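You operate a simulated robot arm through the tools that you are given. There is no shell and no other tool.

You are at the controls of a simulated robot arm. One attempt, no reset.

## Task
Pile some things up. At the end: the silver sink strainer is in the basin with the green line; the half orange from the counter between sink and wall is in the basin with the green line, with the brown square loaf from there on top of it and the brown napkin ring on top of that; whatever was shut is shut again. Leave all else as you found it, and nothing knocked over.

It is judged by the outcome, as a careful person would: the job done as asked, and still so three seconds after it is handed in. It fails if anything else is knocked over, pushed out of place, dropped, spilled or broken. Flat cloth is picked up by pressing the open fingertips on it (5 to 10 N) and closing them slowly along it; thin cloth reads only 2 to 8 mm in the jaws.

## Robot
A 7-joint arm with a two-finger parallel gripper, fixed in place. Base frame: the origin is at the foot of the arm, x ahead of it, y to its left, z up; the work surface is at about z = 956. Readings come in mm, degrees, newtons and seconds.
Its first joint turns from -149.0 to 149.0 degrees. Payload 3.43 kg.
Tool frame: the origin (TCP) lies between the finger pads and is the grasp point; the fingertips stand 30 mm ahead of it; z points along the fingers, y is the line along which they close. The gripper opens to 94 mm. The fingers are 28 mm wide and 10 mm thick; the gripper's body (50 by 96 mm) begins 55 mm behind the TCP.
Orientation is that of the tool frame in the base frame, as a unit quaternion [w, x, y, z]. With the fingers straight down and closing along the base's y, the tool's x points along the base's -x, its y along +y and its z along -z.

## Interface
- The arm moves only by the tool move_arm. Its argument "moves" is a list of rows, each a list of 7 numbers: the shift along the tool's x, y, z in units of 200 mm (1.0 is 200 mm), then the turn, a rotation vector about the tool's x, y, z in units of 45 degrees (1.0 is 45 degrees), then the closure, from 0 (fully open) to 1 (shut). In form: [[tx, ty, tz, ax, ay, az, grip], ...]. A call has 1 to 20 rows; each row is the pose to reach, as a shift and turn from the pose commanded when the call began, along the tool's axes at that moment. A call with a number of a shift or a turn outside -1 to 1 is refused whole. Each row takes 0.2 s and may step no farther than 50 mm and 8.6 degrees from the row before; otherwise, or with a gripper value out of range, the whole call is refused. Where a pose cannot be reached the arm comes as near as it can. A force on the tool above 40 N (or 10 N above the force at the start of the call, whichever is more), or a blocked arm, ends the call early, and 0.2 s more pass. The fingers move at their own pace (about 45 mm/s each) and stop on an object; they squeeze with about 28 N. The grip force told is the motor's: it shows also when the fingers shut on nothing. Time passes only in rows, and 0.2 s behind the last, so rows that repeat a pose let the fingers close. The reply holds the time, the measured pose of the TCP, the force on the tool along the base axes, the opening and the grip force, in the units named above and with some noise, with the torque about the TCP (base axes, N m) and any sound that the robot's microphone picked up.
- Cameras (640 x 400 px; columns grow to the right, rows downward): "scene" is fixed at [403.6, 635.6, 1679.8]; the picture's right is [0.87, 0.50, 0.00], its down [0.48, -0.83, -0.28] and it looks along [-0.14, 0.25, -0.96] (base axes); focal length 252 px, centre (320, 200). "wrist" rides on the gripper at [76, 14, -102] in the tool frame; the picture's right is [-0.18, 0.98, 0.00], its down [-0.75, -0.14, -0.64] and it looks along [-0.63, -0.12, 0.77] (tool axes); focal length 243 px, centre (320, 200). There is no depth. A picture from a camera that has moved, and an enlarged one, comes with that camera's place and axes in the base frame and with its lens. The place of the scene camera against the robot may be out by one fixed shift of up to 25 mm in any direction.
- snapshot(camera): a new picture of that camera. The clock stands still meanwhile.
- enlarge(camera, box): a new picture of the part [left, top, right, bottom] of that camera's present view, enlarged. The clock stands still meanwhile.
- finish_job(): hands the job in; it is judged then, once.

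Nothing tells you positions but the pictures and the camera data. Unless the task says otherwise, let go and move clear before handing in.

The tools are called after "Emit:" as name(argument=value, ...) on one line, values as JSON. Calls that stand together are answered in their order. move_arm: Moves the arm, as the interface text tells. Its arguments: {"type":"object","properties":{"moves":{"type":"array","items":{"type":"array","items":{"type":"number"}}}},"required":["moves"]} The other tools are called the same way: snapshot (camera) takes a picture; enlarge (camera, box) takes an enlarged picture of a part of a camera's view; finish_job () hands the job in.

At the start:

```text
time_s: 0.0
position: [220.0, 962.9, 1215.8]
ee_rot: [0.0, 0.001, 1.0, 0.0]
force: [-0.7, -0.7, -0.2]
moment: [-0.02, 0.0, 0.0]
finger_gap: 94.3
grip_force: 0.1
```

scene: 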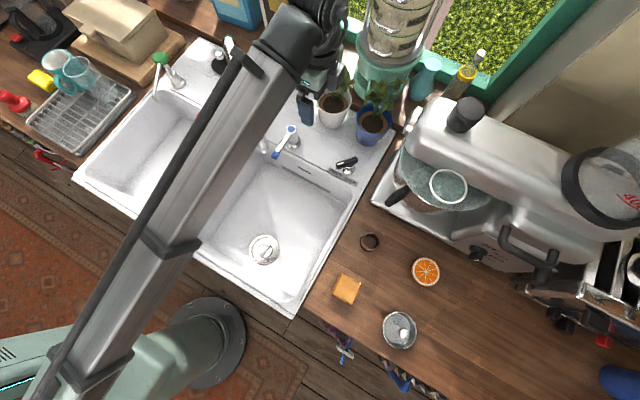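
wrist: 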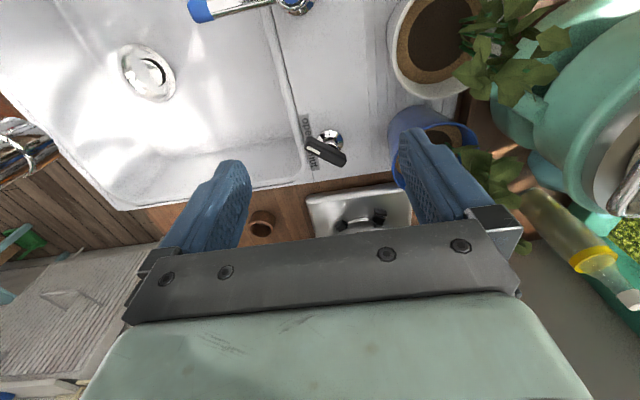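

I see a double sink, with a counter to its right holding a brown ring, a half orange, a square loaf piece and a metal tin. I'll look closer before moving anything.

Emit:
enlarge(camera="scene", box=[180, 120, 480, 380])

Emit:
enlarge(camera="scene", box=[0, 0, 260, 220])

Emit:
enlarge(camera="scene", box=[360, 100, 640, 390])

Emit:
enlarge(camera="wrist", box=[0, 0, 400, 260])

```text
1.54 times, centred on (330, 250) of scene
camera zoom: at [403.6, 635.6, 1679.8], right [0.87, 0.5, 0.0], down [0.48, -0.83, -0.28], along [-0.14, 0.25, -0.96], focal length 387 px, centre (305, 123)
```

zoom: 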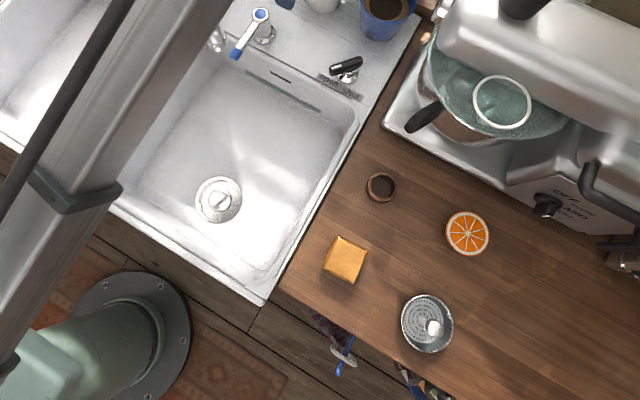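

```text
1.82 times, centred on (130, 110) of scene
camera zoom: at [403.6, 635.6, 1679.8], right [0.87, 0.5, 0.0], down [0.48, -0.83, -0.28], along [-0.14, 0.25, -0.96], focal length 458 px, centre (666, 364)
```

zoom: 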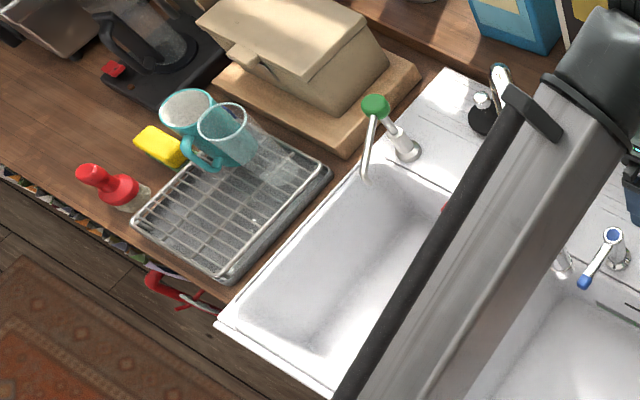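

```text
1.38 times, centred on (500, 245) of scene
camera zoom: at [403.6, 635.6, 1679.8], right [0.87, 0.5, 0.0], down [0.48, -0.83, -0.28], along [-0.14, 0.25, -0.96], focal length 347 px, centre (72, 138)
```

zoom: 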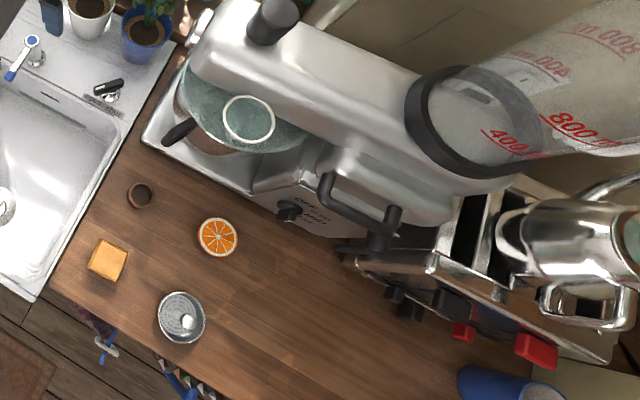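

```text
1.54 times, centred on (200, 130) of wrist
camera zoom: at [143.3, 977.6, 1317.9], right [0.18, 0.98, 0.0], down [0.75, -0.14, 0.64], along [0.63, -0.12, -0.77], focal length 373 px, centre (505, 308)
```

zoom: 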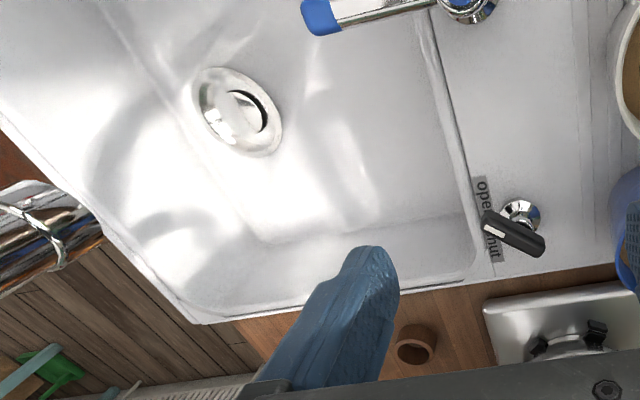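

I need a better look at the small items and at both basins to find the green line, so I'm enlarging further.

Emit:
enlarge(camera="scene", box=[340, 220, 460, 360])

Emit:
enlarge(camera="scene", box=[240, 120, 370, 200])

Emit:
enlarge(camera="scene", box=[80, 80, 220, 230])

Emit:
enlarge(camera="wrist", box=[60, 20, 360, 220])

Emit:
enlarge(camera="scene", box=[300, 310, 440, 400])

```text
2.86 times, centred on (400, 290) of scene
camera zoom: at [403.6, 635.6, 1679.8], right [0.87, 0.5, 0.0], down [0.48, -0.83, -0.28], along [-0.14, 0.25, -0.96], focal length 720 px, centre (91, -57)
```

zoom: 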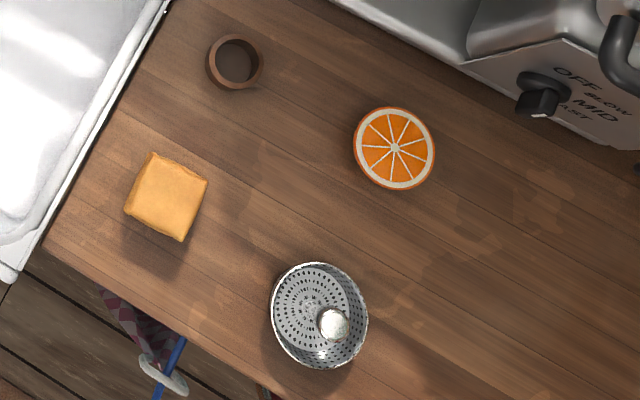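

```text
4.92 times, centred on (305, 160) of scene
camera zoom: at [403.6, 635.6, 1679.8], right [0.87, 0.5, 0.0], down [0.48, -0.83, -0.28], along [-0.14, 0.25, -0.96], focal length 1240 px, centre (394, 397)
```

zoom: 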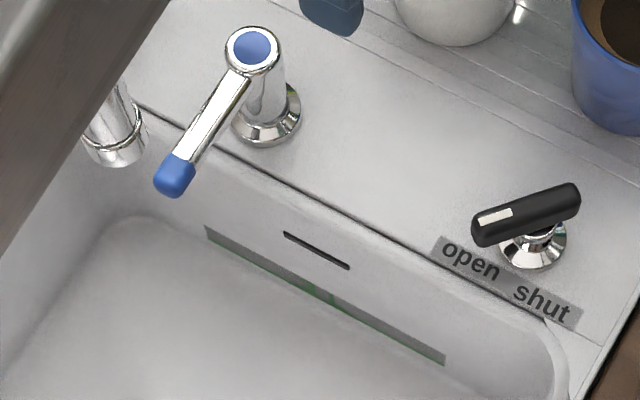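

```text
2.67 times, centred on (150, 155) of scene
camera zoom: at [403.6, 635.6, 1679.8], right [0.87, 0.5, 0.0], down [0.48, -0.83, -0.28], along [-0.14, 0.25, -0.96], focal length 672 px, centre (773, 320)
```

zoom: 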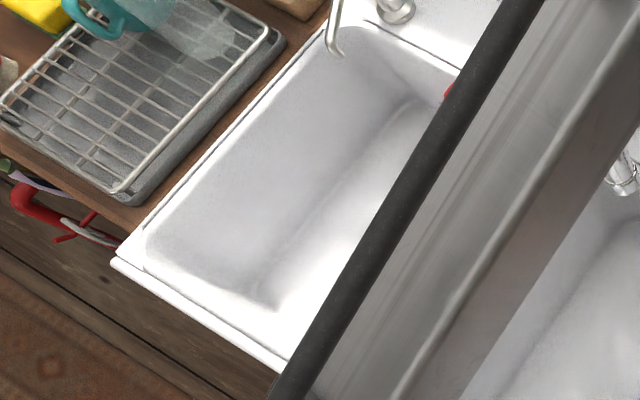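

```text
2.00 times, centred on (210, 120) of wrist
camera zoom: at [143.3, 977.6, 1317.9], right [0.18, 0.98, 0.0], down [0.75, -0.14, 0.64], along [0.63, -0.12, -0.77], focal length 485 px, centre (540, 360)
```

zoom: 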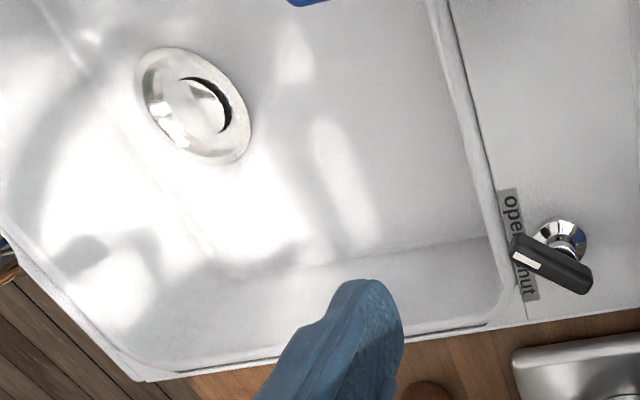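

```text
4.44 times, centred on (370, 355) of scene
camera zoom: at [403.6, 635.6, 1679.8], right [0.87, 0.5, 0.0], down [0.48, -0.83, -0.28], along [-0.14, 0.25, -0.96], focal length 1119 px, centre (98, -489)
```

zoom: 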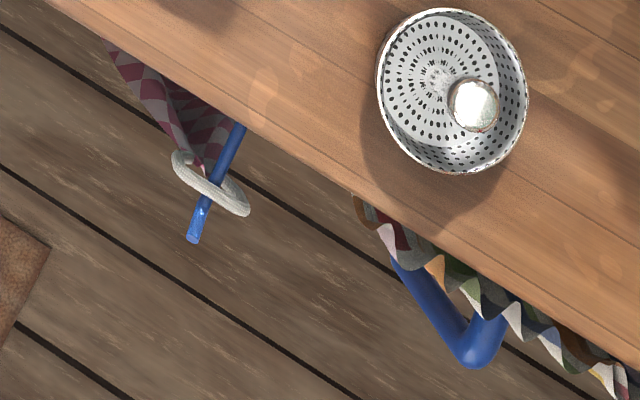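

I take the strainer to be the perforated silver cup with a knob near [648, 622]. The loaf is near [482, 642], the ring near [483, 786] and the orange near [646, 786]. The right basin's back wall carries a strip with a green line, and I'll move over for a wrist view and to uncover the left basin so I can compare.

Emit:
move_arm(moves=[[-0.1, -0.17, 0, 0, 0, 0, 0], [-0.2, -0.34, 0, 0, 0, 0, 0], [-0.3, -0.51, 0, 0, 0, 0, 0], [-0.4, -0.68, 0, 0, 0, 0, 0], [-0.5, -0.85, 0, 0, 0, 0, 0], [-0.6, -1.0, 0, 0, 0, 0, 0], [-0.6, -1.0, 0, 0, 0, 0, 0]])

Emit:
snapshot(camera="wrist")

Emit:
snapshot(camera="scene")

```text
time_s: 1.6
position: [343.6, 770.8, 1203.8]
ee_rot: [0.004, 0.001, 1.0, 0.008]
force: [0.0, -0.6, 0.6]
moment: [0.0, -0.02, -0.05]
finger_gap: 93.8
grip_force: 0.1
out of reach, approached as far as the arm can: row 5, 6, 7
```

```text
taken
camera wrist: at [266.2, 783.6, 1306.2], right [0.18, 0.98, 0.02], down [0.75, -0.15, 0.64], along [0.64, -0.1, -0.76], focal length 243 px, centre (320, 200)
```

wrist: 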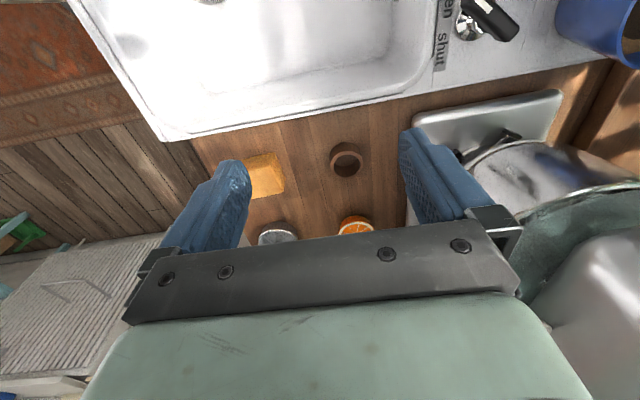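

```text
taken
```

scene: 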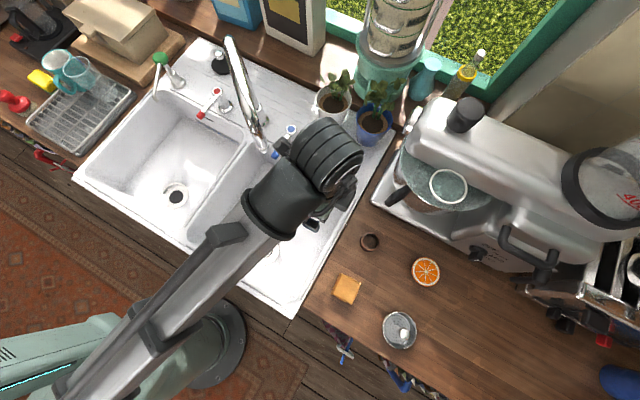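

The left basin is now uncovered. I'll check it for coloured lines, and look again at the counter and the lever.

Emit:
enlarge(camera="scene", box=[80, 60, 280, 260])

Emit:
enlarge(camera="wrist", box=[200, 120, 440, 260])

Emit:
enlarge(camera="scene", box=[140, 20, 300, 160])

```text
2.00 times, centred on (180, 160) of scene
camera zoom: at [403.6, 635.6, 1679.8], right [0.87, 0.5, 0.0], down [0.48, -0.83, -0.28], along [-0.14, 0.25, -0.96], focal length 504 px, centre (600, 280)
```

zoom: 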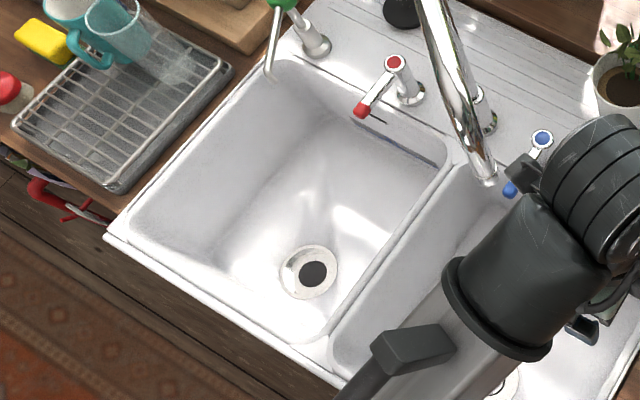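

```text
2.67 times, centred on (320, 190) of wrist
camera zoom: at [266.2, 783.6, 1306.2], right [0.18, 0.98, 0.02], down [0.75, -0.15, 0.64], along [0.64, -0.1, -0.76], focal length 647 px, centre (320, 227)
```

zoom: 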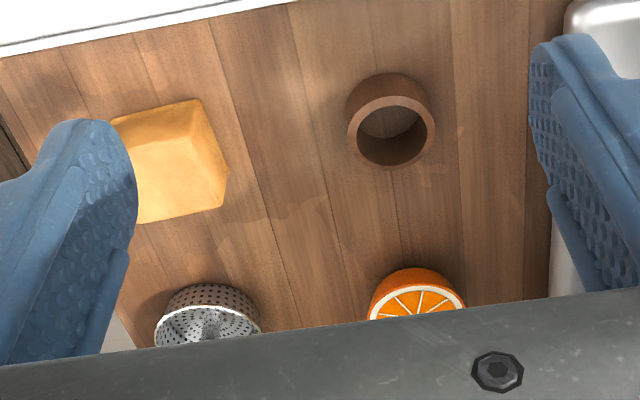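

```text
2.86 times, centred on (220, 90) of scene
camera zoom: at [403.6, 635.6, 1679.8], right [0.87, 0.5, 0.0], down [0.48, -0.83, -0.28], along [-0.14, 0.25, -0.96], focal length 720 px, centre (606, 514)
```

zoom: 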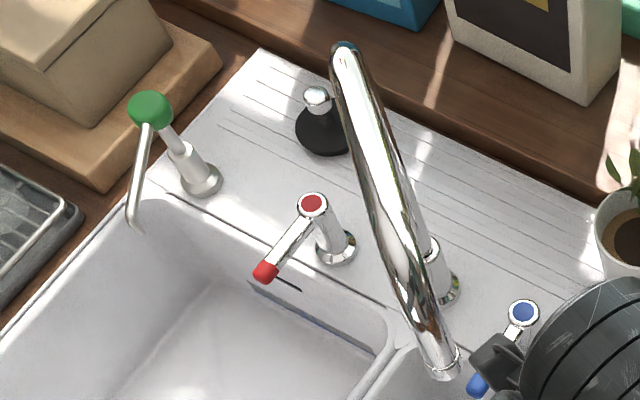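

The left basin's strip is blue and the right basin's is green, so everything goes in the right basin, whose floor I put at about z 776. Next I go lower and towards the strainer.

Emit:
move_arm(moves=[[-0.12, -0.07, 0.07, 0, 0, 0, 0], [-0.27, -0.14, 0.14, 0, 0, 0, 0], [-0.42, -0.22, 0.22, 0, 0, 0, 0], [-0.57, -0.3, 0.3, 0, 0, 0, 0], [-0.72, -0.38, 0.38, 0, 0, 0, 0], [-0.75, -0.4, 0.4, 0, 0, 0, 0], [-0.75, -0.4, 0.4, 0, 0, 0, 0]])

Emit:
snapshot(camera="wrist")

```text
time_s: 3.2
position: [491.4, 688.7, 1123.3]
ee_rot: [0.0, 0.0, 1.0, 0.0]
force: [0.0, -0.4, -0.3]
moment: [-0.02, 0.02, -0.01]
finger_gap: 94.2
grip_force: 0.1
```

```text
taken
camera wrist: at [415.9, 703.1, 1225.3], right [0.18, 0.98, 0.0], down [0.75, -0.14, 0.64], along [0.63, -0.12, -0.77], focal length 243 px, centre (320, 200)
```

wrist: 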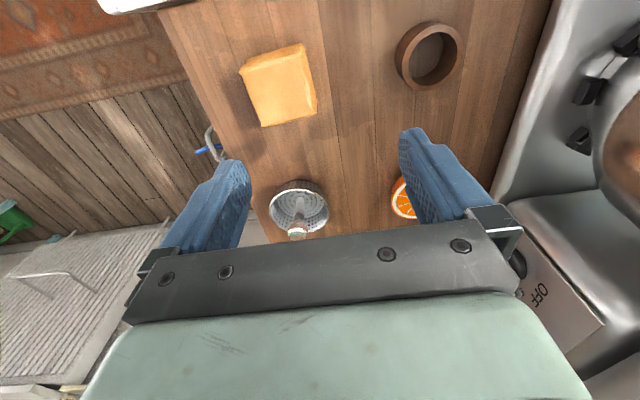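

Emit:
enlarge(camera="wrist", box=[220, 10, 480, 250])

Emit:
enlarge(camera="wrist", box=[250, 160, 350, 250])

```text
1.67 times, centred on (350, 130) of wrist
camera zoom: at [415.9, 703.1, 1225.3], right [0.18, 0.98, 0.0], down [0.75, -0.14, 0.64], along [0.63, -0.12, -0.77], focal length 404 px, centre (270, 317)
```

zoom: 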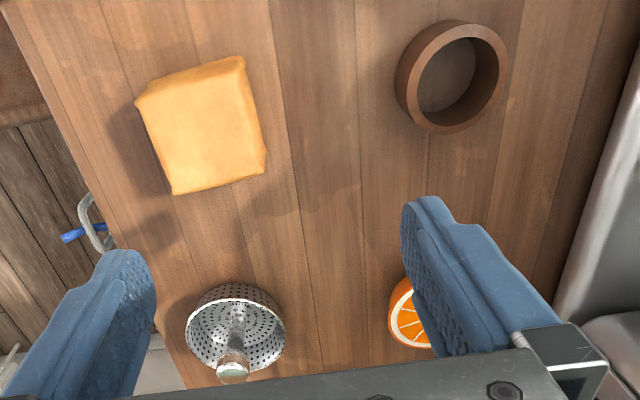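

```text
4.44 times, centred on (300, 205) of wrist
camera zoom: at [415.9, 703.1, 1225.3], right [0.18, 0.98, 0.0], down [0.75, -0.14, 0.64], along [0.63, -0.12, -0.77], focal length 1078 px, centre (409, 178)
```

zoom: 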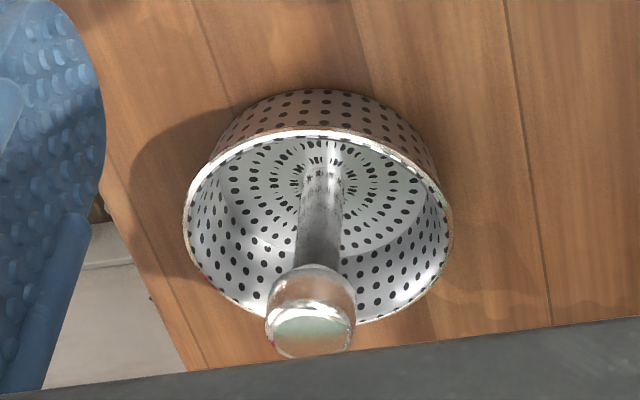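

The strainer is at about [629, 635], with its knob top near z 1023 and its rim near z 982. I'll hover over it and check the alignment.

Emit:
move_arm(moves=[[-0.17, -0.067, 0.04, 0, 0, 0, 0.1], [-0.34, -0.134, 0.08, 0, 0, 0, 0.2], [-0.51, -0.2, 0.12, 0, 0, 0, 0.3], [-0.688, -0.2685, 0.165, 0, 0, 0, 0.4], [-0.688, -0.2685, 0.165, 0, 0, 0, 0.4]])

Emit:
snapshot(camera="wrist")

Emit:
snapshot(camera="scene")

```text
time_s: 4.4
position: [628.2, 635.8, 1088.7]
ee_rot: [0.0, 0.0, 1.0, 0.0]
force: [0.6, 0.8, 0.2]
moment: [0.01, 0.04, -0.04]
finger_gap: 56.4
grip_force: 0.1
```

```text
taken
camera wrist: at [552.9, 650.3, 1190.6], right [0.18, 0.98, 0.0], down [0.75, -0.14, 0.64], along [0.63, -0.12, -0.77], focal length 243 px, centre (320, 200)
```

wrist: 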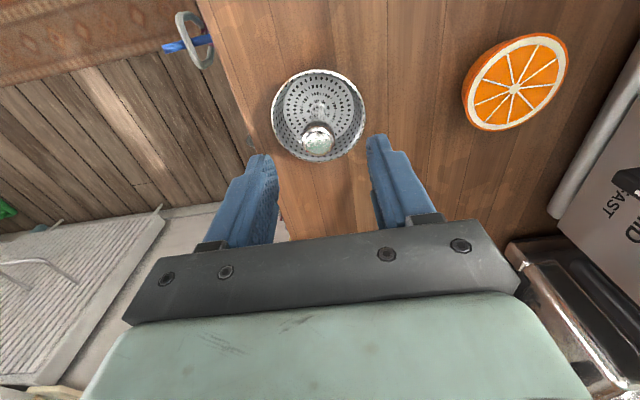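

```text
taken
```

scene: 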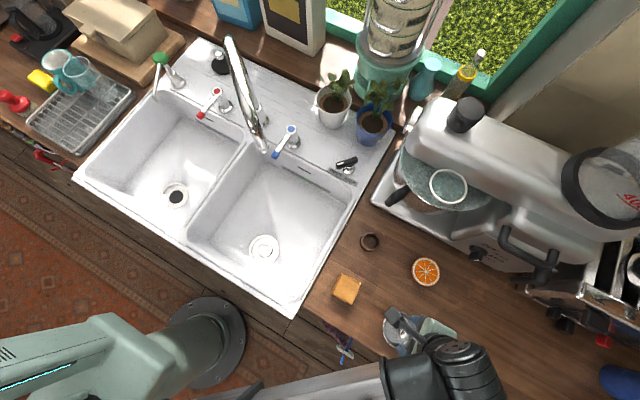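

Emit:
enlarge(camera="wrist", box=[260, 60, 380, 170])

Emit:
enlarge(camera="scene", box=[180, 120, 380, 320])

Emit:
enlarge(camera="wrist", box=[430, 20, 600, 150])

```text
3.64 times, centred on (320, 115) of wrist
camera zoom: at [552.9, 650.3, 1190.6], right [0.18, 0.98, 0.0], down [0.75, -0.14, 0.64], along [0.63, -0.12, -0.77], focal length 882 px, centre (320, 509)
```

zoom: 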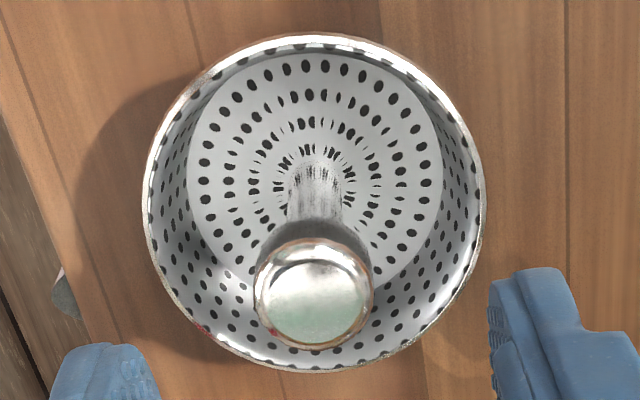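

```text
2.00 times, centred on (280, 220) of scene
camera zoom: at [403.6, 635.6, 1679.8], right [0.87, 0.5, 0.0], down [0.48, -0.83, -0.28], along [-0.14, 0.25, -0.96], focal length 504 px, centre (400, 160)
```

zoom: 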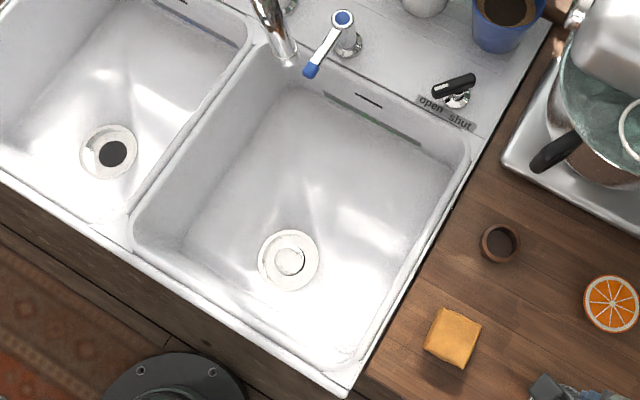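

```text
3.08 times, centred on (515, 85) of wrist
camera zoom: at [552.9, 650.3, 1190.6], right [0.18, 0.98, 0.0], down [0.75, -0.14, 0.64], along [0.63, -0.12, -0.77], focal length 746 px, centre (-280, 554)
```

zoom: 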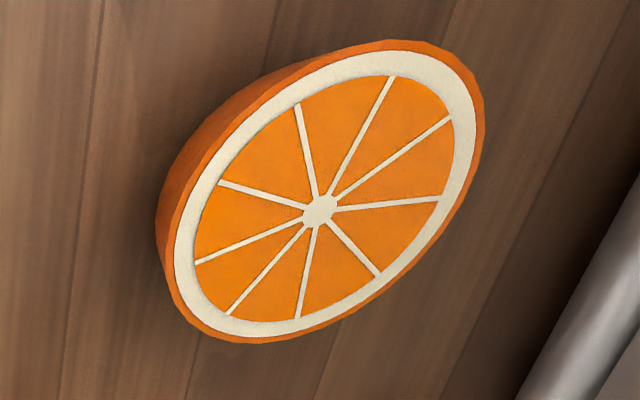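

The strainer axis checks out at about [633, 633], and the knob is roughly 27 mm wide. I'll narrow the fingers to 44 mm so they fit inside the rim, descend around the knob and close.

Emit:
move_arm(moves=[[-0.024, -0.014, 0.05, 0, 0, 0, 0.53], [-0.024, -0.014, 0.2, 0, 0, 0, 0.53], [-0.024, -0.014, 0.32, 0, 0, 0, 0.53], [-0.024, -0.014, 0.4, 0, 0, 0, 0.53], [-0.024, -0.014, 0.4135, 0, 0, 0, 0.53], [-0.024, -0.014, 0.4135, 0, 0, 0, 0.53]])

Emit:
snapshot(camera="wrist")

```text
time_s: 5.8
position: [634.3, 632.4, 1007.4]
ee_rot: [-0.001, 0.0, 1.0, 0.0]
force: [0.1, 0.6, 0.0]
moment: [-0.01, 0.02, 0.01]
finger_gap: 44.0
grip_force: 0.1
```

```text
taken
camera wrist: at [558.3, 646.6, 1109.5], right [0.18, 0.98, 0.0], down [0.75, -0.14, 0.64], along [0.63, -0.12, -0.77], focal length 243 px, centre (320, 200)
```

wrist: 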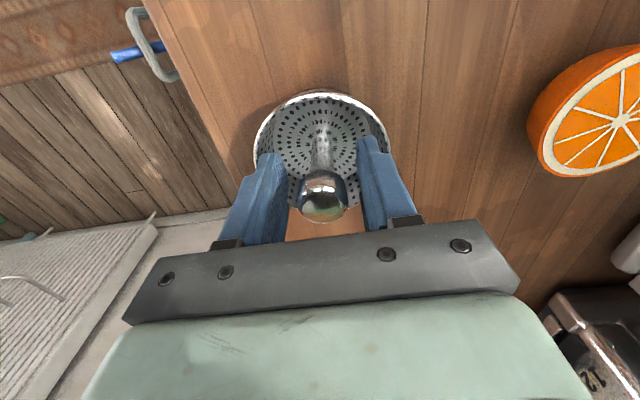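

The knob sits centred between the fingers, its top about 10 mm above the grasp point. Closing now, then a small test lift.

Emit:
move_arm(moves=[[0, 0, 0, 0, 0, 0, 0.7], [0, 0, 0, 0, 0, 0, 0.85], [0, 0, 0, 0, 0, 0, 1], [0, 0, 0, 0, 0, 0, 1], [0, 0, 0, 0, 0, 0, 1]])

Emit:
move_arm(moves=[[0, 0, -0.05, 0, 0, 0, 1], [0, 0, -0.15, 0, 0, 0, 1], [0, 0, -0.25, 0, 0, 0, 1], [0, 0, -0.25, 0, 0, 0, 1]])

Emit:
snapshot(camera="wrist")

```text
time_s: 7.0
position: [634.3, 632.3, 1007.1]
ee_rot: [0.0, 0.0, 1.0, 0.001]
force: [0.3, 0.1, -0.6]
moment: [0.0, -0.01, -0.02]
finger_gap: 24.9
grip_force: 28.5
```

```text
time_s: 8.0
position: [635.5, 631.8, 1058.1]
ee_rot: [-0.001, 0.0, 1.0, 0.0]
force: [0.3, -0.5, -0.7]
moment: [-0.04, -0.01, 0.02]
finger_gap: 24.8
grip_force: 28.1
```

```text
taken
camera wrist: at [558.9, 646.9, 1160.9], right [0.18, 0.98, 0.0], down [0.75, -0.14, 0.64], along [0.63, -0.12, -0.77], focal length 243 px, centre (320, 200)
```

wrist: 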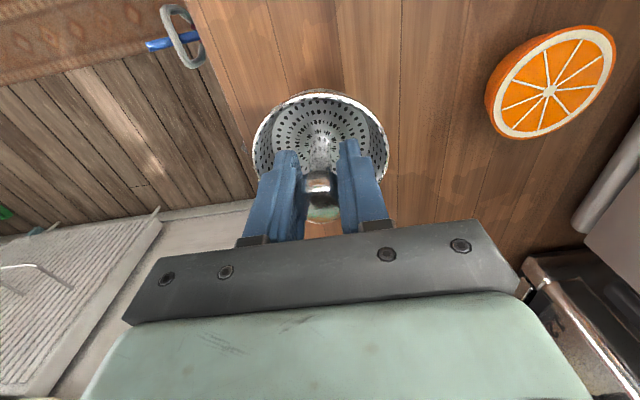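

The strainer is held, with its base about 50 mm below the grasp point. I'll carry it over the loaf with clearance, towards the front-right of the green-line basin at about [295, 625], clear of the drain.

Emit:
move_arm(moves=[[0, 0, -0.15, 0, 0, 0, 1], [0.15, -0.005, -0.2, 0, 0, 0, 1], [0.37, -0.015, -0.2, 0, 0, 0, 1], [0.59, -0.025, -0.2, 0, 0, 0, 1], [0.81, -0.035, -0.2, 0, 0, 0, 1], [0.97, -0.035, -0.2, 0, 0, 0, 1], [0.97, -0.035, -0.2, 0, 0, 0, 1]])

Emit:
snapshot(camera="wrist")

Emit:
snapshot(camera="scene")

```text
time_s: 9.6
position: [440.7, 623.5, 1098.9]
ee_rot: [0.0, 0.0, 1.0, -0.001]
force: [0.2, 0.3, -0.5]
moment: [0.02, 0.01, 0.02]
finger_gap: 24.7
grip_force: 27.8
```

```text
taken
camera wrist: at [364.1, 638.4, 1200.1], right [0.18, 0.98, 0.0], down [0.75, -0.14, 0.64], along [0.63, -0.12, -0.77], focal length 243 px, centre (320, 200)
```

wrist: 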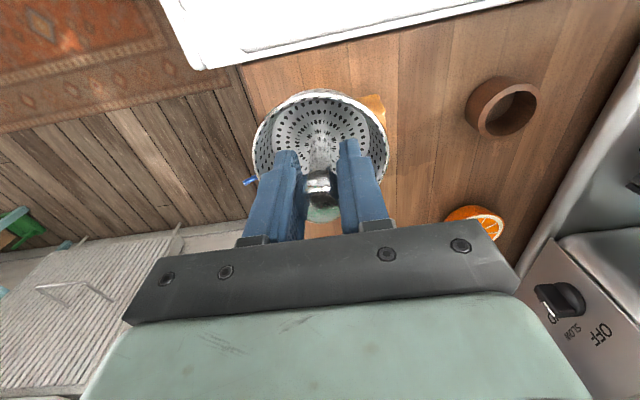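

```text
taken
```

scene: 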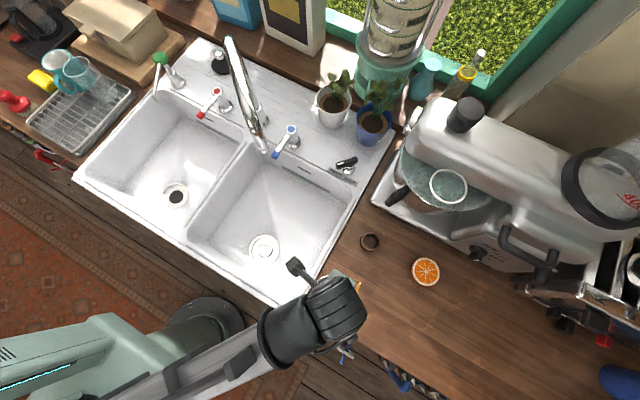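

Emit:
move_arm(moves=[[0.2, 0.02, 0, 0, 0, 0, 1], [0.4, 0.05, 0, 0, 0, 0, 1], [0.6, 0.085, 0, 0, 0, 0, 1], [0.725, 0.085, 0, 0, 0, 0, 1], [0.725, 0.085, 0, 0, 0, 0, 1]])

Emit:
snapshot(camera="wrist")

Emit:
snapshot(camera="scene")

```text
time_s: 10.8
position: [296.3, 640.1, 1098.4]
ee_rot: [0.0, 0.001, 1.0, 0.001]
force: [-0.1, 0.3, -0.5]
moment: [0.01, 0.04, 0.01]
finger_gap: 24.6
grip_force: 28.3
```

```text
taken
camera wrist: at [220.9, 655.3, 1200.1], right [0.18, 0.98, 0.0], down [0.75, -0.14, 0.64], along [0.63, -0.12, -0.77], focal length 243 px, centre (320, 200)
```

wrist: 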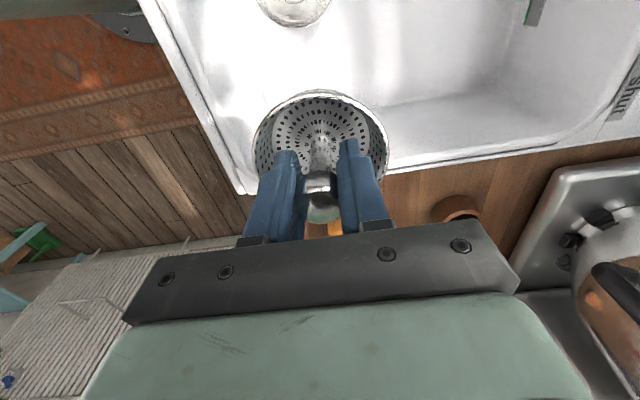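

```text
taken
```

scene: 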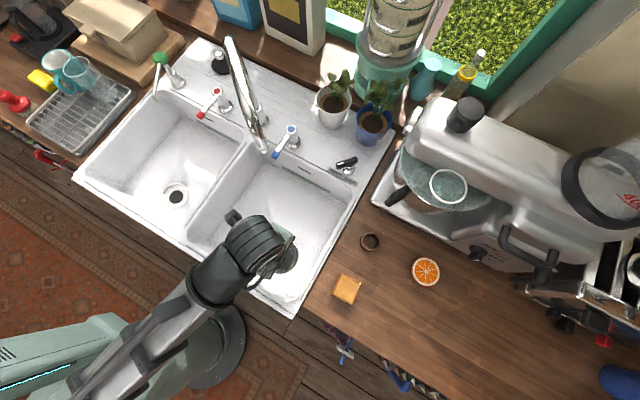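

The green line is visible on this basin's back wall, and there is clear floor below the strainer. Lowering it.

Emit:
move_arm(moves=[[0, 0, 0.2, 0, 0, 0, 1], [0, 0, 0.4, 0, 0, 0, 1], [0, 0, 0.6, 0, 0, 0, 1], [0, 0, 0.8, 0, 0, 0, 1], [0, 0, 0.95, 0, 0, 0, 1], [0, 0, 0.95, 0, 0, 0, 1]])

Emit:
snapshot(camera="wrist")

Emit:
snapshot(camera="scene")

```text
time_s: 12.2
position: [298.5, 643.5, 909.4]
ee_rot: [0.0, 0.0, 1.0, 0.0]
force: [-0.3, 0.0, -0.8]
moment: [0.0, 0.0, 0.0]
finger_gap: 24.6
grip_force: 28.1
```

```text
taken
camera wrist: at [222.7, 658.4, 1011.6], right [0.18, 0.98, 0.0], down [0.75, -0.14, 0.64], along [0.63, -0.12, -0.77], focal length 243 px, centre (320, 200)
```

wrist: 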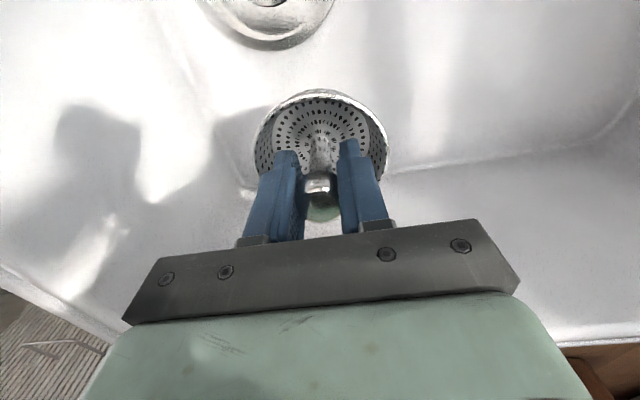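

```text
taken
```

scene: 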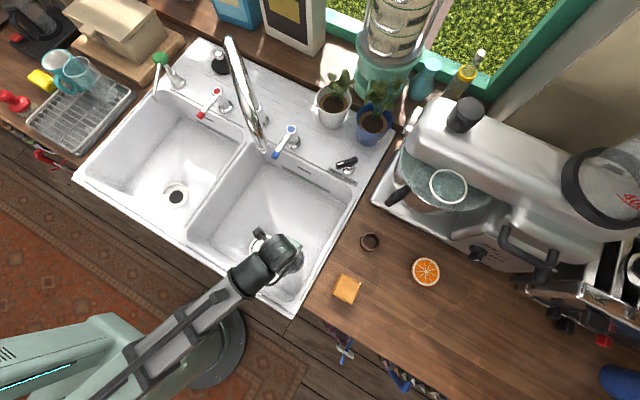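

Emit:
move_arm(moves=[[-0.04, 0, 0.1, 0, 0, 0, 1], [-0.04, 0, 0.2, 0, 0, 0, 1], [-0.04, 0, 0.245, 0, 0, 0, 1], [-0.04, 0, 0.245, 0, 0, 0, 1]])

Emit:
snapshot(camera="wrist")

```text
time_s: 13.2
position: [302.8, 642.6, 859.4]
ee_rot: [-0.001, 0.0, 1.0, 0.0]
force: [0.0, -0.2, 0.0]
moment: [0.0, 0.0, -0.02]
finger_gap: 24.9
grip_force: 28.2
```

```text
taken
camera wrist: at [227.5, 657.0, 961.9], right [0.18, 0.98, 0.0], down [0.75, -0.14, 0.64], along [0.63, -0.12, -0.77], focal length 243 px, centre (320, 200)
```

wrist: 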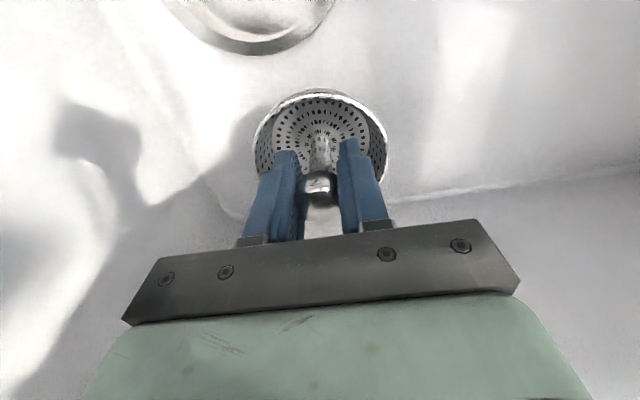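

Emit:
move_arm(moves=[[0, 0, 0.02, 0, 0, 0, 1], [0, 0, 0.04, 0, 0, 0, 1], [0, 0, 0.055, 0, 0, 0, 1], [0, 0, 0.055, 0, 0, 0, 1]])

```text
time_s: 14.0
position: [304.1, 641.9, 851.4]
ee_rot: [0.0, 0.0, 1.0, 0.001]
force: [-3.2, -4.3, 15.6]
moment: [-0.19, 0.05, 0.03]
finger_gap: 24.7
grip_force: 28.0
stopped in row 4: the force on the tool passed its limit at 43 N (the readings are from after the stop); the commanded pose is now the measured one
```

The strainer touched the basin floor at grasp height 851, so the floor is at about z 801. I'll ease the pressure, open to 44 mm inside the rim, and rise straight up.

Emit:
move_arm(moves=[[0, 0, -0.006, 0, 0, 0, 1], [0, 0, -0.006, 0, 0, 0, 0.9], [0, 0, -0.006, 0, 0, 0, 0.7], [0, 0, -0.006, 0, 0, 0, 0.53], [0, 0, -0.006, 0, 0, 0, 0.53]])

Emit:
snapshot(camera="wrist")

```text
time_s: 15.2
position: [303.7, 642.6, 852.1]
ee_rot: [0.0, 0.0, 1.0, 0.001]
force: [0.0, 0.3, 0.3]
moment: [-0.03, 0.01, -0.01]
finger_gap: 44.3
grip_force: 0.0
```

```text
taken
camera wrist: at [227.4, 656.6, 954.0], right [0.18, 0.98, 0.0], down [0.75, -0.14, 0.64], along [0.63, -0.12, -0.77], focal length 243 px, centre (320, 200)
```

wrist: 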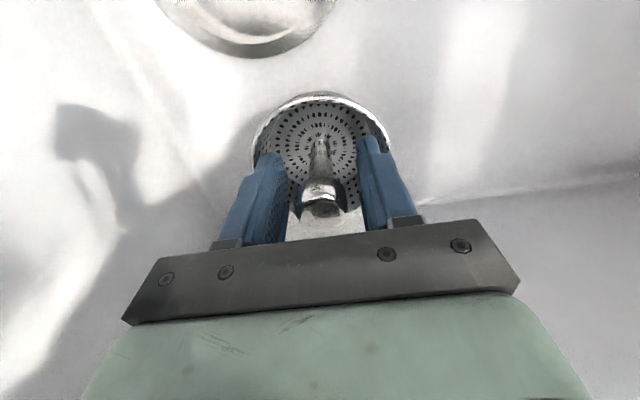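

Emit:
move_arm(moves=[[0, 0, -0.1, 0, 0, 0, 0.53], [0, 0, -0.3, 0, 0, 0, 0.5], [0, 0, -0.5, 0, 0, 0, 0.3], [0, 0, -0.7, 0, 0, 0, 0.1], [0, 0, -0.9, 0, 0, 0, 0], [0, 0, -1.0, 0, 0, 0, 0], [0, 0, -1.0, 0, 0, 0, 0]])

Emit:
snapshot(camera="wrist")

Emit:
snapshot(camera="scene")

```text
time_s: 16.8
position: [304.2, 644.3, 1053.2]
ee_rot: [0.0, 0.0, 1.0, 0.0]
force: [-0.1, -0.7, -0.1]
moment: [0.02, 0.02, 0.0]
finger_gap: 93.8
grip_force: 0.0
```

```text
taken
camera wrist: at [228.2, 658.7, 1155.1], right [0.18, 0.98, 0.0], down [0.75, -0.14, 0.64], along [0.63, -0.12, -0.77], focal length 243 px, centre (320, 200)
```

wrist: 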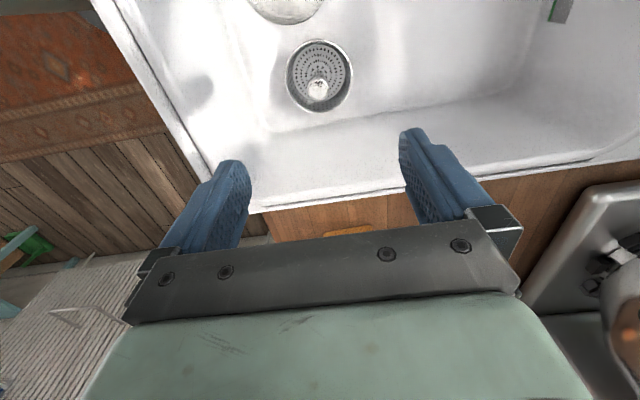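

```text
taken
```

scene: 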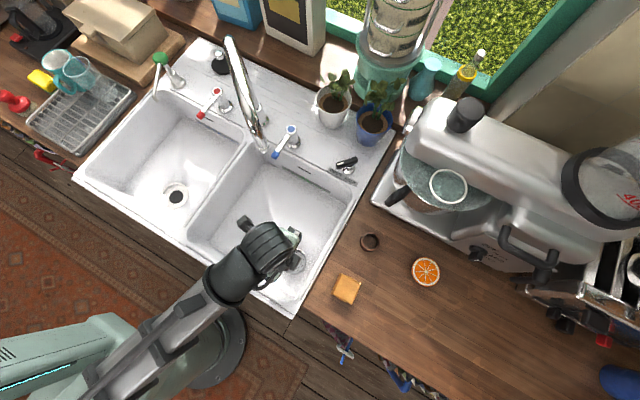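

The strainer stands upright in the green-line basin. Next is the half orange, which I put at about [636, 793] with its cut face near z 983. It is at the edge of reach, so I'll also yaw the tool so the camera faces outward along the arm.

Emit:
move_arm(moves=[[-0.1, 0.03, -0.05, 0, 0, -0.08, 0], [-0.3, 0.08, -0.085, 0, 0, -0.18, 0], [-0.5, 0.15, -0.085, 0, 0, -0.28, 0], [-0.7, 0.22, -0.085, 0, 0, -0.38, 0], [-0.88, 0.28, -0.085, 0, 0, -0.48, 0], [-0.95, 0.3, -0.085, 0, 0, -0.57, 0], [-0.95, 0.3, -0.085, 0, 0, -0.57, 0]])

Emit:
snapshot(camera="wrist")

Emit:
snapshot(camera="scene")

```text
time_s: 18.4
position: [495.4, 701.9, 1070.9]
ee_rot: [0.0, -0.223, 0.975, 0.001]
force: [-0.9, -0.1, 0.4]
moment: [0.03, 0.01, 0.0]
finger_gap: 94.1
grip_force: 0.0
```

```text
taken
camera wrist: at [420.4, 683.1, 1173.0], right [-0.26, 0.97, 0.0], down [0.74, 0.2, 0.64], along [0.62, 0.17, -0.77], focal length 243 px, centre (320, 200)
```

wrist: 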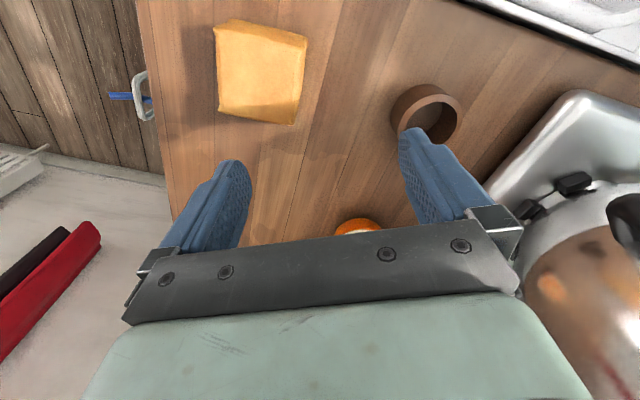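

```text
taken
```

scene: 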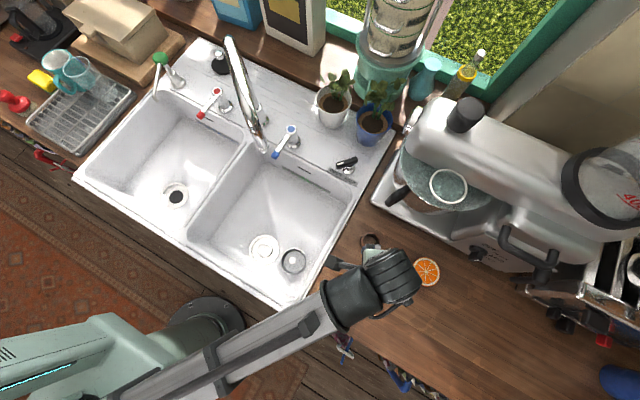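

Emit:
move_arm(moves=[[-0.12, 0.007, 0.01, 0, 0, -0.1, 0], [-0.24, 0.014, 0.02, 0, 0, -0.2, 0], [-0.36, 0.021, 0.03, 0, 0, -0.3, 0], [-0.48, 0.028, 0.04, 0, 0, -0.4, 0], [-0.6, 0.035, 0.05, 0, 0, -0.5, 0], [-0.69, 0.04, 0.05, 0, 0, -0.56, 0], [-0.69, 0.04, 0.05, 0, 0, -0.56, 0]])

Emit:
snapshot(camera="wrist")

Emit:
snapshot(camera="scene")

```text
time_s: 20.0
position: [614.5, 770.6, 1059.4]
ee_rot: [0.001, -0.429, 0.903, 0.001]
force: [-0.1, -0.2, 0.1]
moment: [0.01, -0.03, 0.0]
finger_gap: 94.2
grip_force: 0.1
```

```text
taken
camera wrist: at [555.1, 719.9, 1160.7], right [-0.65, 0.76, 0.0], down [0.58, 0.49, 0.64], along [0.49, 0.42, -0.77], focal length 243 px, centre (320, 200)
```

wrist: 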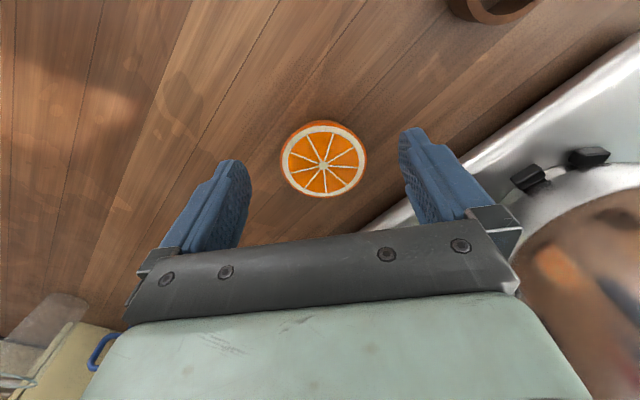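

```text
taken
```

scene: 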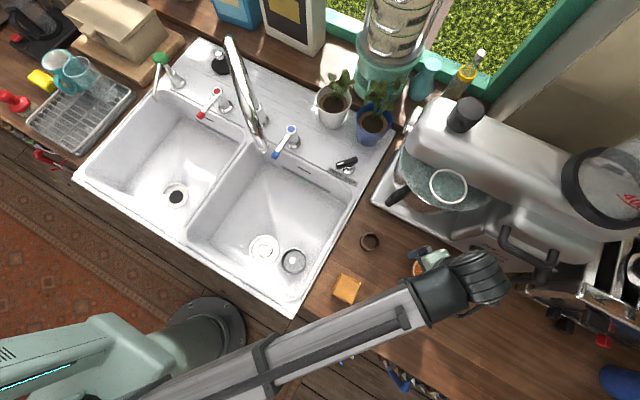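

The tool-down reach works here, and the orange re-measures at [637, 794.5]. I'll try moving directly above it at this height before descending.

Emit:
move_arm(moves=[[-0.08, -0.005, 0, 0, 0, 0, 0], [-0.163, -0.0105, 0, 0, 0, 0, 0], [-0.163, -0.0105, 0.1, 0, 0, 0, 0], [-0.163, -0.0105, 0.1, 0, 0, 0, 0]])

Emit:
snapshot(camera="wrist")

```text
time_s: 21.0
position: [637.7, 794.2, 1037.8]
ee_rot: [0.001, -0.429, 0.903, 0.0]
force: [0.6, 0.2, 0.3]
moment: [-0.01, -0.02, -0.02]
finger_gap: 94.0
grip_force: 0.0
```

```text
taken
camera wrist: at [579.2, 744.3, 1139.8], right [-0.65, 0.76, 0.0], down [0.58, 0.49, 0.64], along [0.49, 0.42, -0.77], focal length 243 px, centre (320, 200)
```

wrist: 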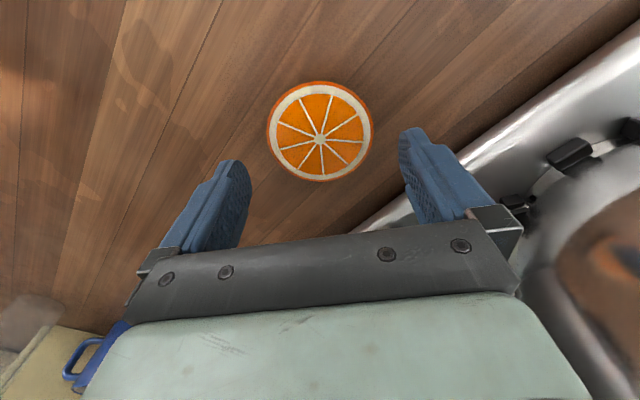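

Centred over the orange with the tool still vertical. Descending to about z 989 so the tips stop just above the counter.

Emit:
move_arm(moves=[[0, 0, 0.1, 0, 0, 0, 0], [0, 0, 0.2, 0, 0, 0, 0], [0, 0, 0.235, 0, 0, 0, 0], [0, 0, 0.235, 0, 0, 0, 0]])

Emit:
snapshot(camera="wrist")

```text
time_s: 22.0
position: [637.6, 793.7, 993.4]
ee_rot: [0.0, -0.43, 0.903, 0.002]
force: [0.8, -0.4, 0.2]
moment: [0.01, -0.01, -0.02]
finger_gap: 93.9
grip_force: 0.1
```

```text
taken
camera wrist: at [578.5, 743.5, 1095.0], right [-0.65, 0.76, 0.0], down [0.58, 0.49, 0.64], along [0.49, 0.42, -0.77], focal length 243 px, centre (320, 200)
```

wrist: 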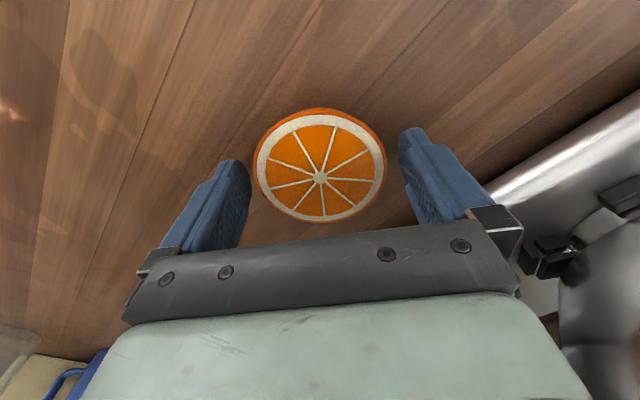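

Emit:
move_arm(moves=[[0, 0, 0.01, 0, 0, 0, 0], [0, 0, 0.02, 0, 0, 0, 0], [0, 0, 0.02, 0, 0, 0, 0], [0, 0, 0.02, 0, 0, 0, 0.1], [0, 0, 0.02, 0, 0, 0, 0.18], [0, 0, 0.02, 0, 0, 0, 0.3], [0, 0, 0.02, 0, 0, 0, 0.5], [0, 0, 0.02, 0, 0, 0, 0.7], [0, 0, 0.02, 0, 0, 0, 0.7]])

Emit:
snapshot(camera="wrist")

```text
time_s: 24.0
position: [637.2, 793.4, 988.5]
ee_rot: [0.001, -0.429, 0.903, 0.001]
force: [-0.2, 0.0, 0.8]
moment: [-0.03, 0.01, -0.01]
finger_gap: 72.2
grip_force: 28.2
```

```text
taken
camera wrist: at [578.6, 743.8, 1090.6], right [-0.65, 0.76, 0.0], down [0.58, 0.49, 0.64], along [0.49, 0.42, -0.77], focal length 243 px, centre (320, 200)
```

wrist: 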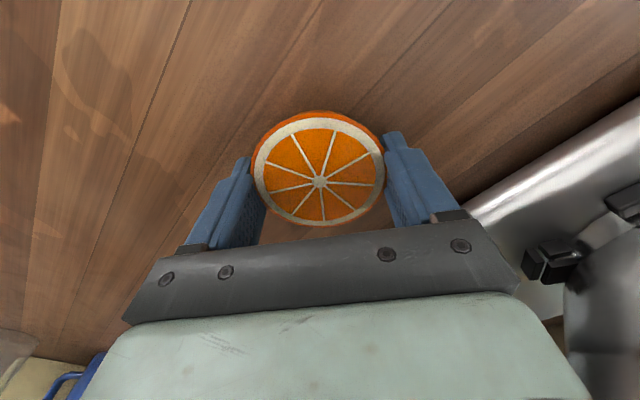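

The orange is gripped at 72 mm. Test lift.

Emit:
move_arm(moves=[[0, 0, -0.03, 0, 0, 0, 0.8], [0, 0, -0.1, 0, 0, 0, 0.8], [0, 0, -0.2, 0, 0, 0, 0.8], [0, 0, -0.3, 0, 0, 0, 0.8], [0, 0, -0.4, 0, 0, 0, 0.8], [0, 0, -0.4, 0, 0, 0, 0.8]])

Emit:
snapshot(camera="wrist")

```text
time_s: 25.4
position: [637.7, 794.3, 1067.7]
ee_rot: [0.0, -0.43, 0.903, 0.0]
force: [0.6, -1.0, -0.4]
moment: [0.03, 0.0, 0.02]
finger_gap: 71.7
grip_force: 27.8
```

```text
taken
camera wrist: at [577.7, 743.4, 1169.5], right [-0.65, 0.76, 0.0], down [0.58, 0.49, 0.64], along [0.49, 0.42, -0.77], focal length 243 px, centre (320, 200)
```

wrist: 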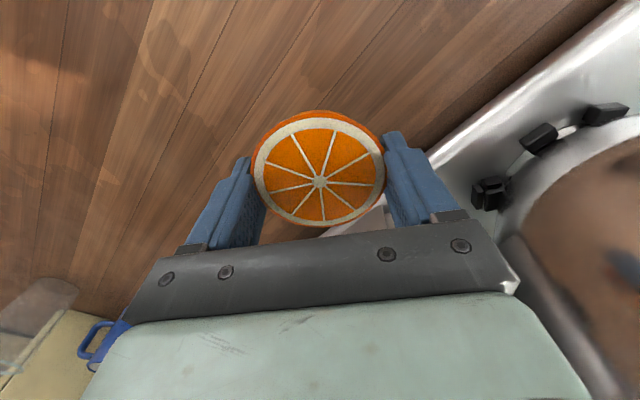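

The orange is held level. I'll carry it over to the clear rear-right area of the green-line basin, at about [265, 765], in two legs.

Emit:
move_arm(moves=[[0.1, 0.1, -0.03, 0, 0, 0, 0.8], [0.22, 0.23, -0.05, 0, 0, 0, 0.8], [0.35, 0.365, -0.05, 0, 0, 0, 0.8], [0.48, 0.5, -0.05, 0, 0, 0, 0.8], [0.6, 0.63, -0.05, 0, 0, 0, 0.8], [0.645, 0.676, -0.05, 0, 0, 0, 0.8], [0.645, 0.676, -0.05, 0, 0, 0, 0.8]])

Emit:
snapshot(camera="wrist")

Emit:
snapshot(camera="scene")

```text
time_s: 27.0
position: [452.6, 778.4, 1079.7]
ee_rot: [0.001, -0.429, 0.903, 0.001]
force: [-0.5, 0.7, -1.4]
moment: [-0.02, -0.01, 0.0]
finger_gap: 71.7
grip_force: 27.7
```

```text
taken
camera wrist: at [393.8, 728.9, 1180.7], right [-0.65, 0.76, 0.0], down [0.58, 0.49, 0.64], along [0.49, 0.42, -0.77], focal length 243 px, centre (320, 200)
```

wrist: 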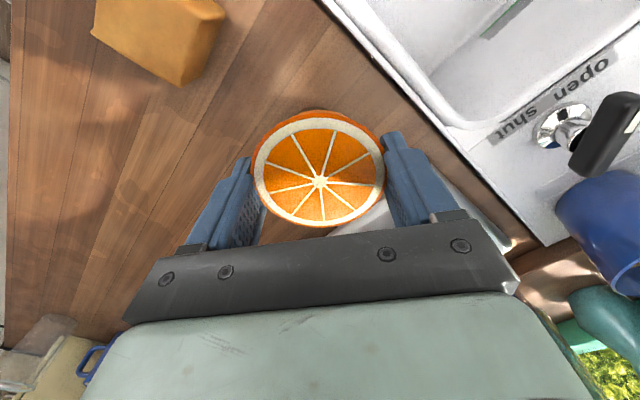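

```text
taken
```

scene: 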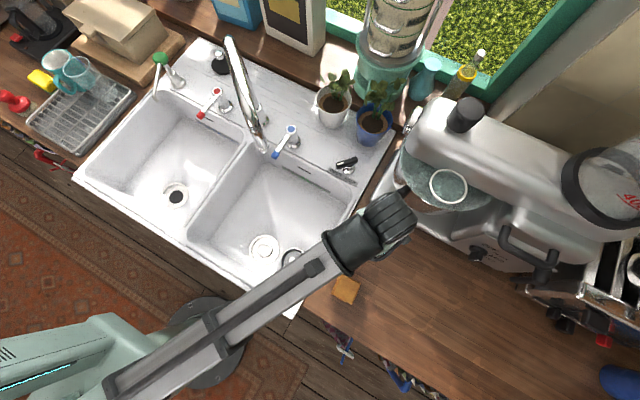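

Emit:
move_arm(moves=[[0.1, 0.1, 0, 0, 0, 0, 0.8], [0.22, 0.23, 0, 0, 0, 0, 0.8], [0.35, 0.365, 0, 0, 0, 0, 0.8], [0.48, 0.5, 0, 0, 0, 0, 0.8], [0.6, 0.635, 0, 0, 0, 0, 0.8], [0.645, 0.685, 0, 0, 0, 0, 0.8], [0.645, 0.685, 0, 0, 0, 0, 0.8]])

Emit:
snapshot(camera="wrist")

Emit:
snapshot(camera="scene")

```text
time_s: 28.6
position: [264.0, 764.4, 1078.7]
ee_rot: [0.001, -0.429, 0.903, 0.0]
force: [0.2, 1.0, -1.1]
moment: [0.01, 0.02, 0.02]
finger_gap: 71.7
grip_force: 27.5
```

```text
taken
camera wrist: at [204.3, 715.4, 1180.1], right [-0.65, 0.76, 0.0], down [0.58, 0.49, 0.64], along [0.49, 0.42, -0.77], focal length 243 px, centre (320, 200)
```

wrist: 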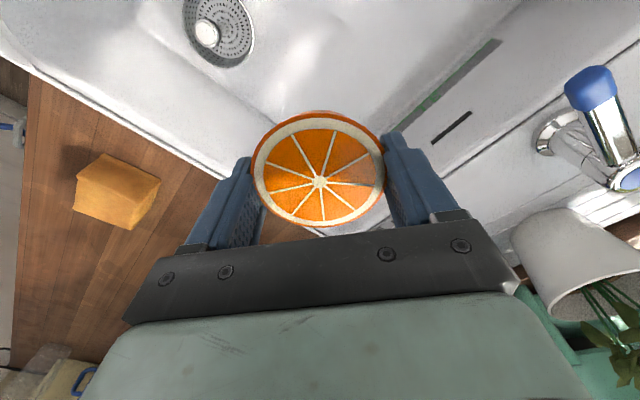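

```text
taken
```

scene: 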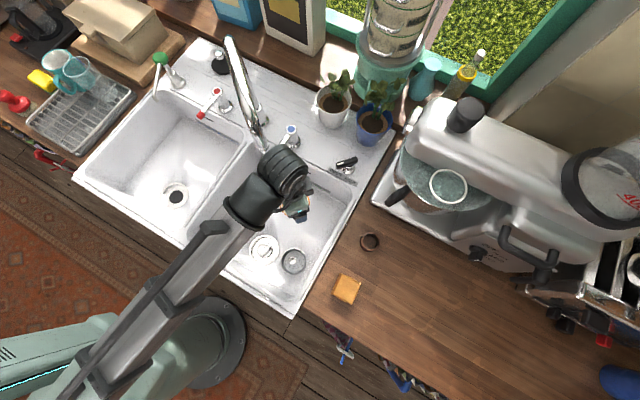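

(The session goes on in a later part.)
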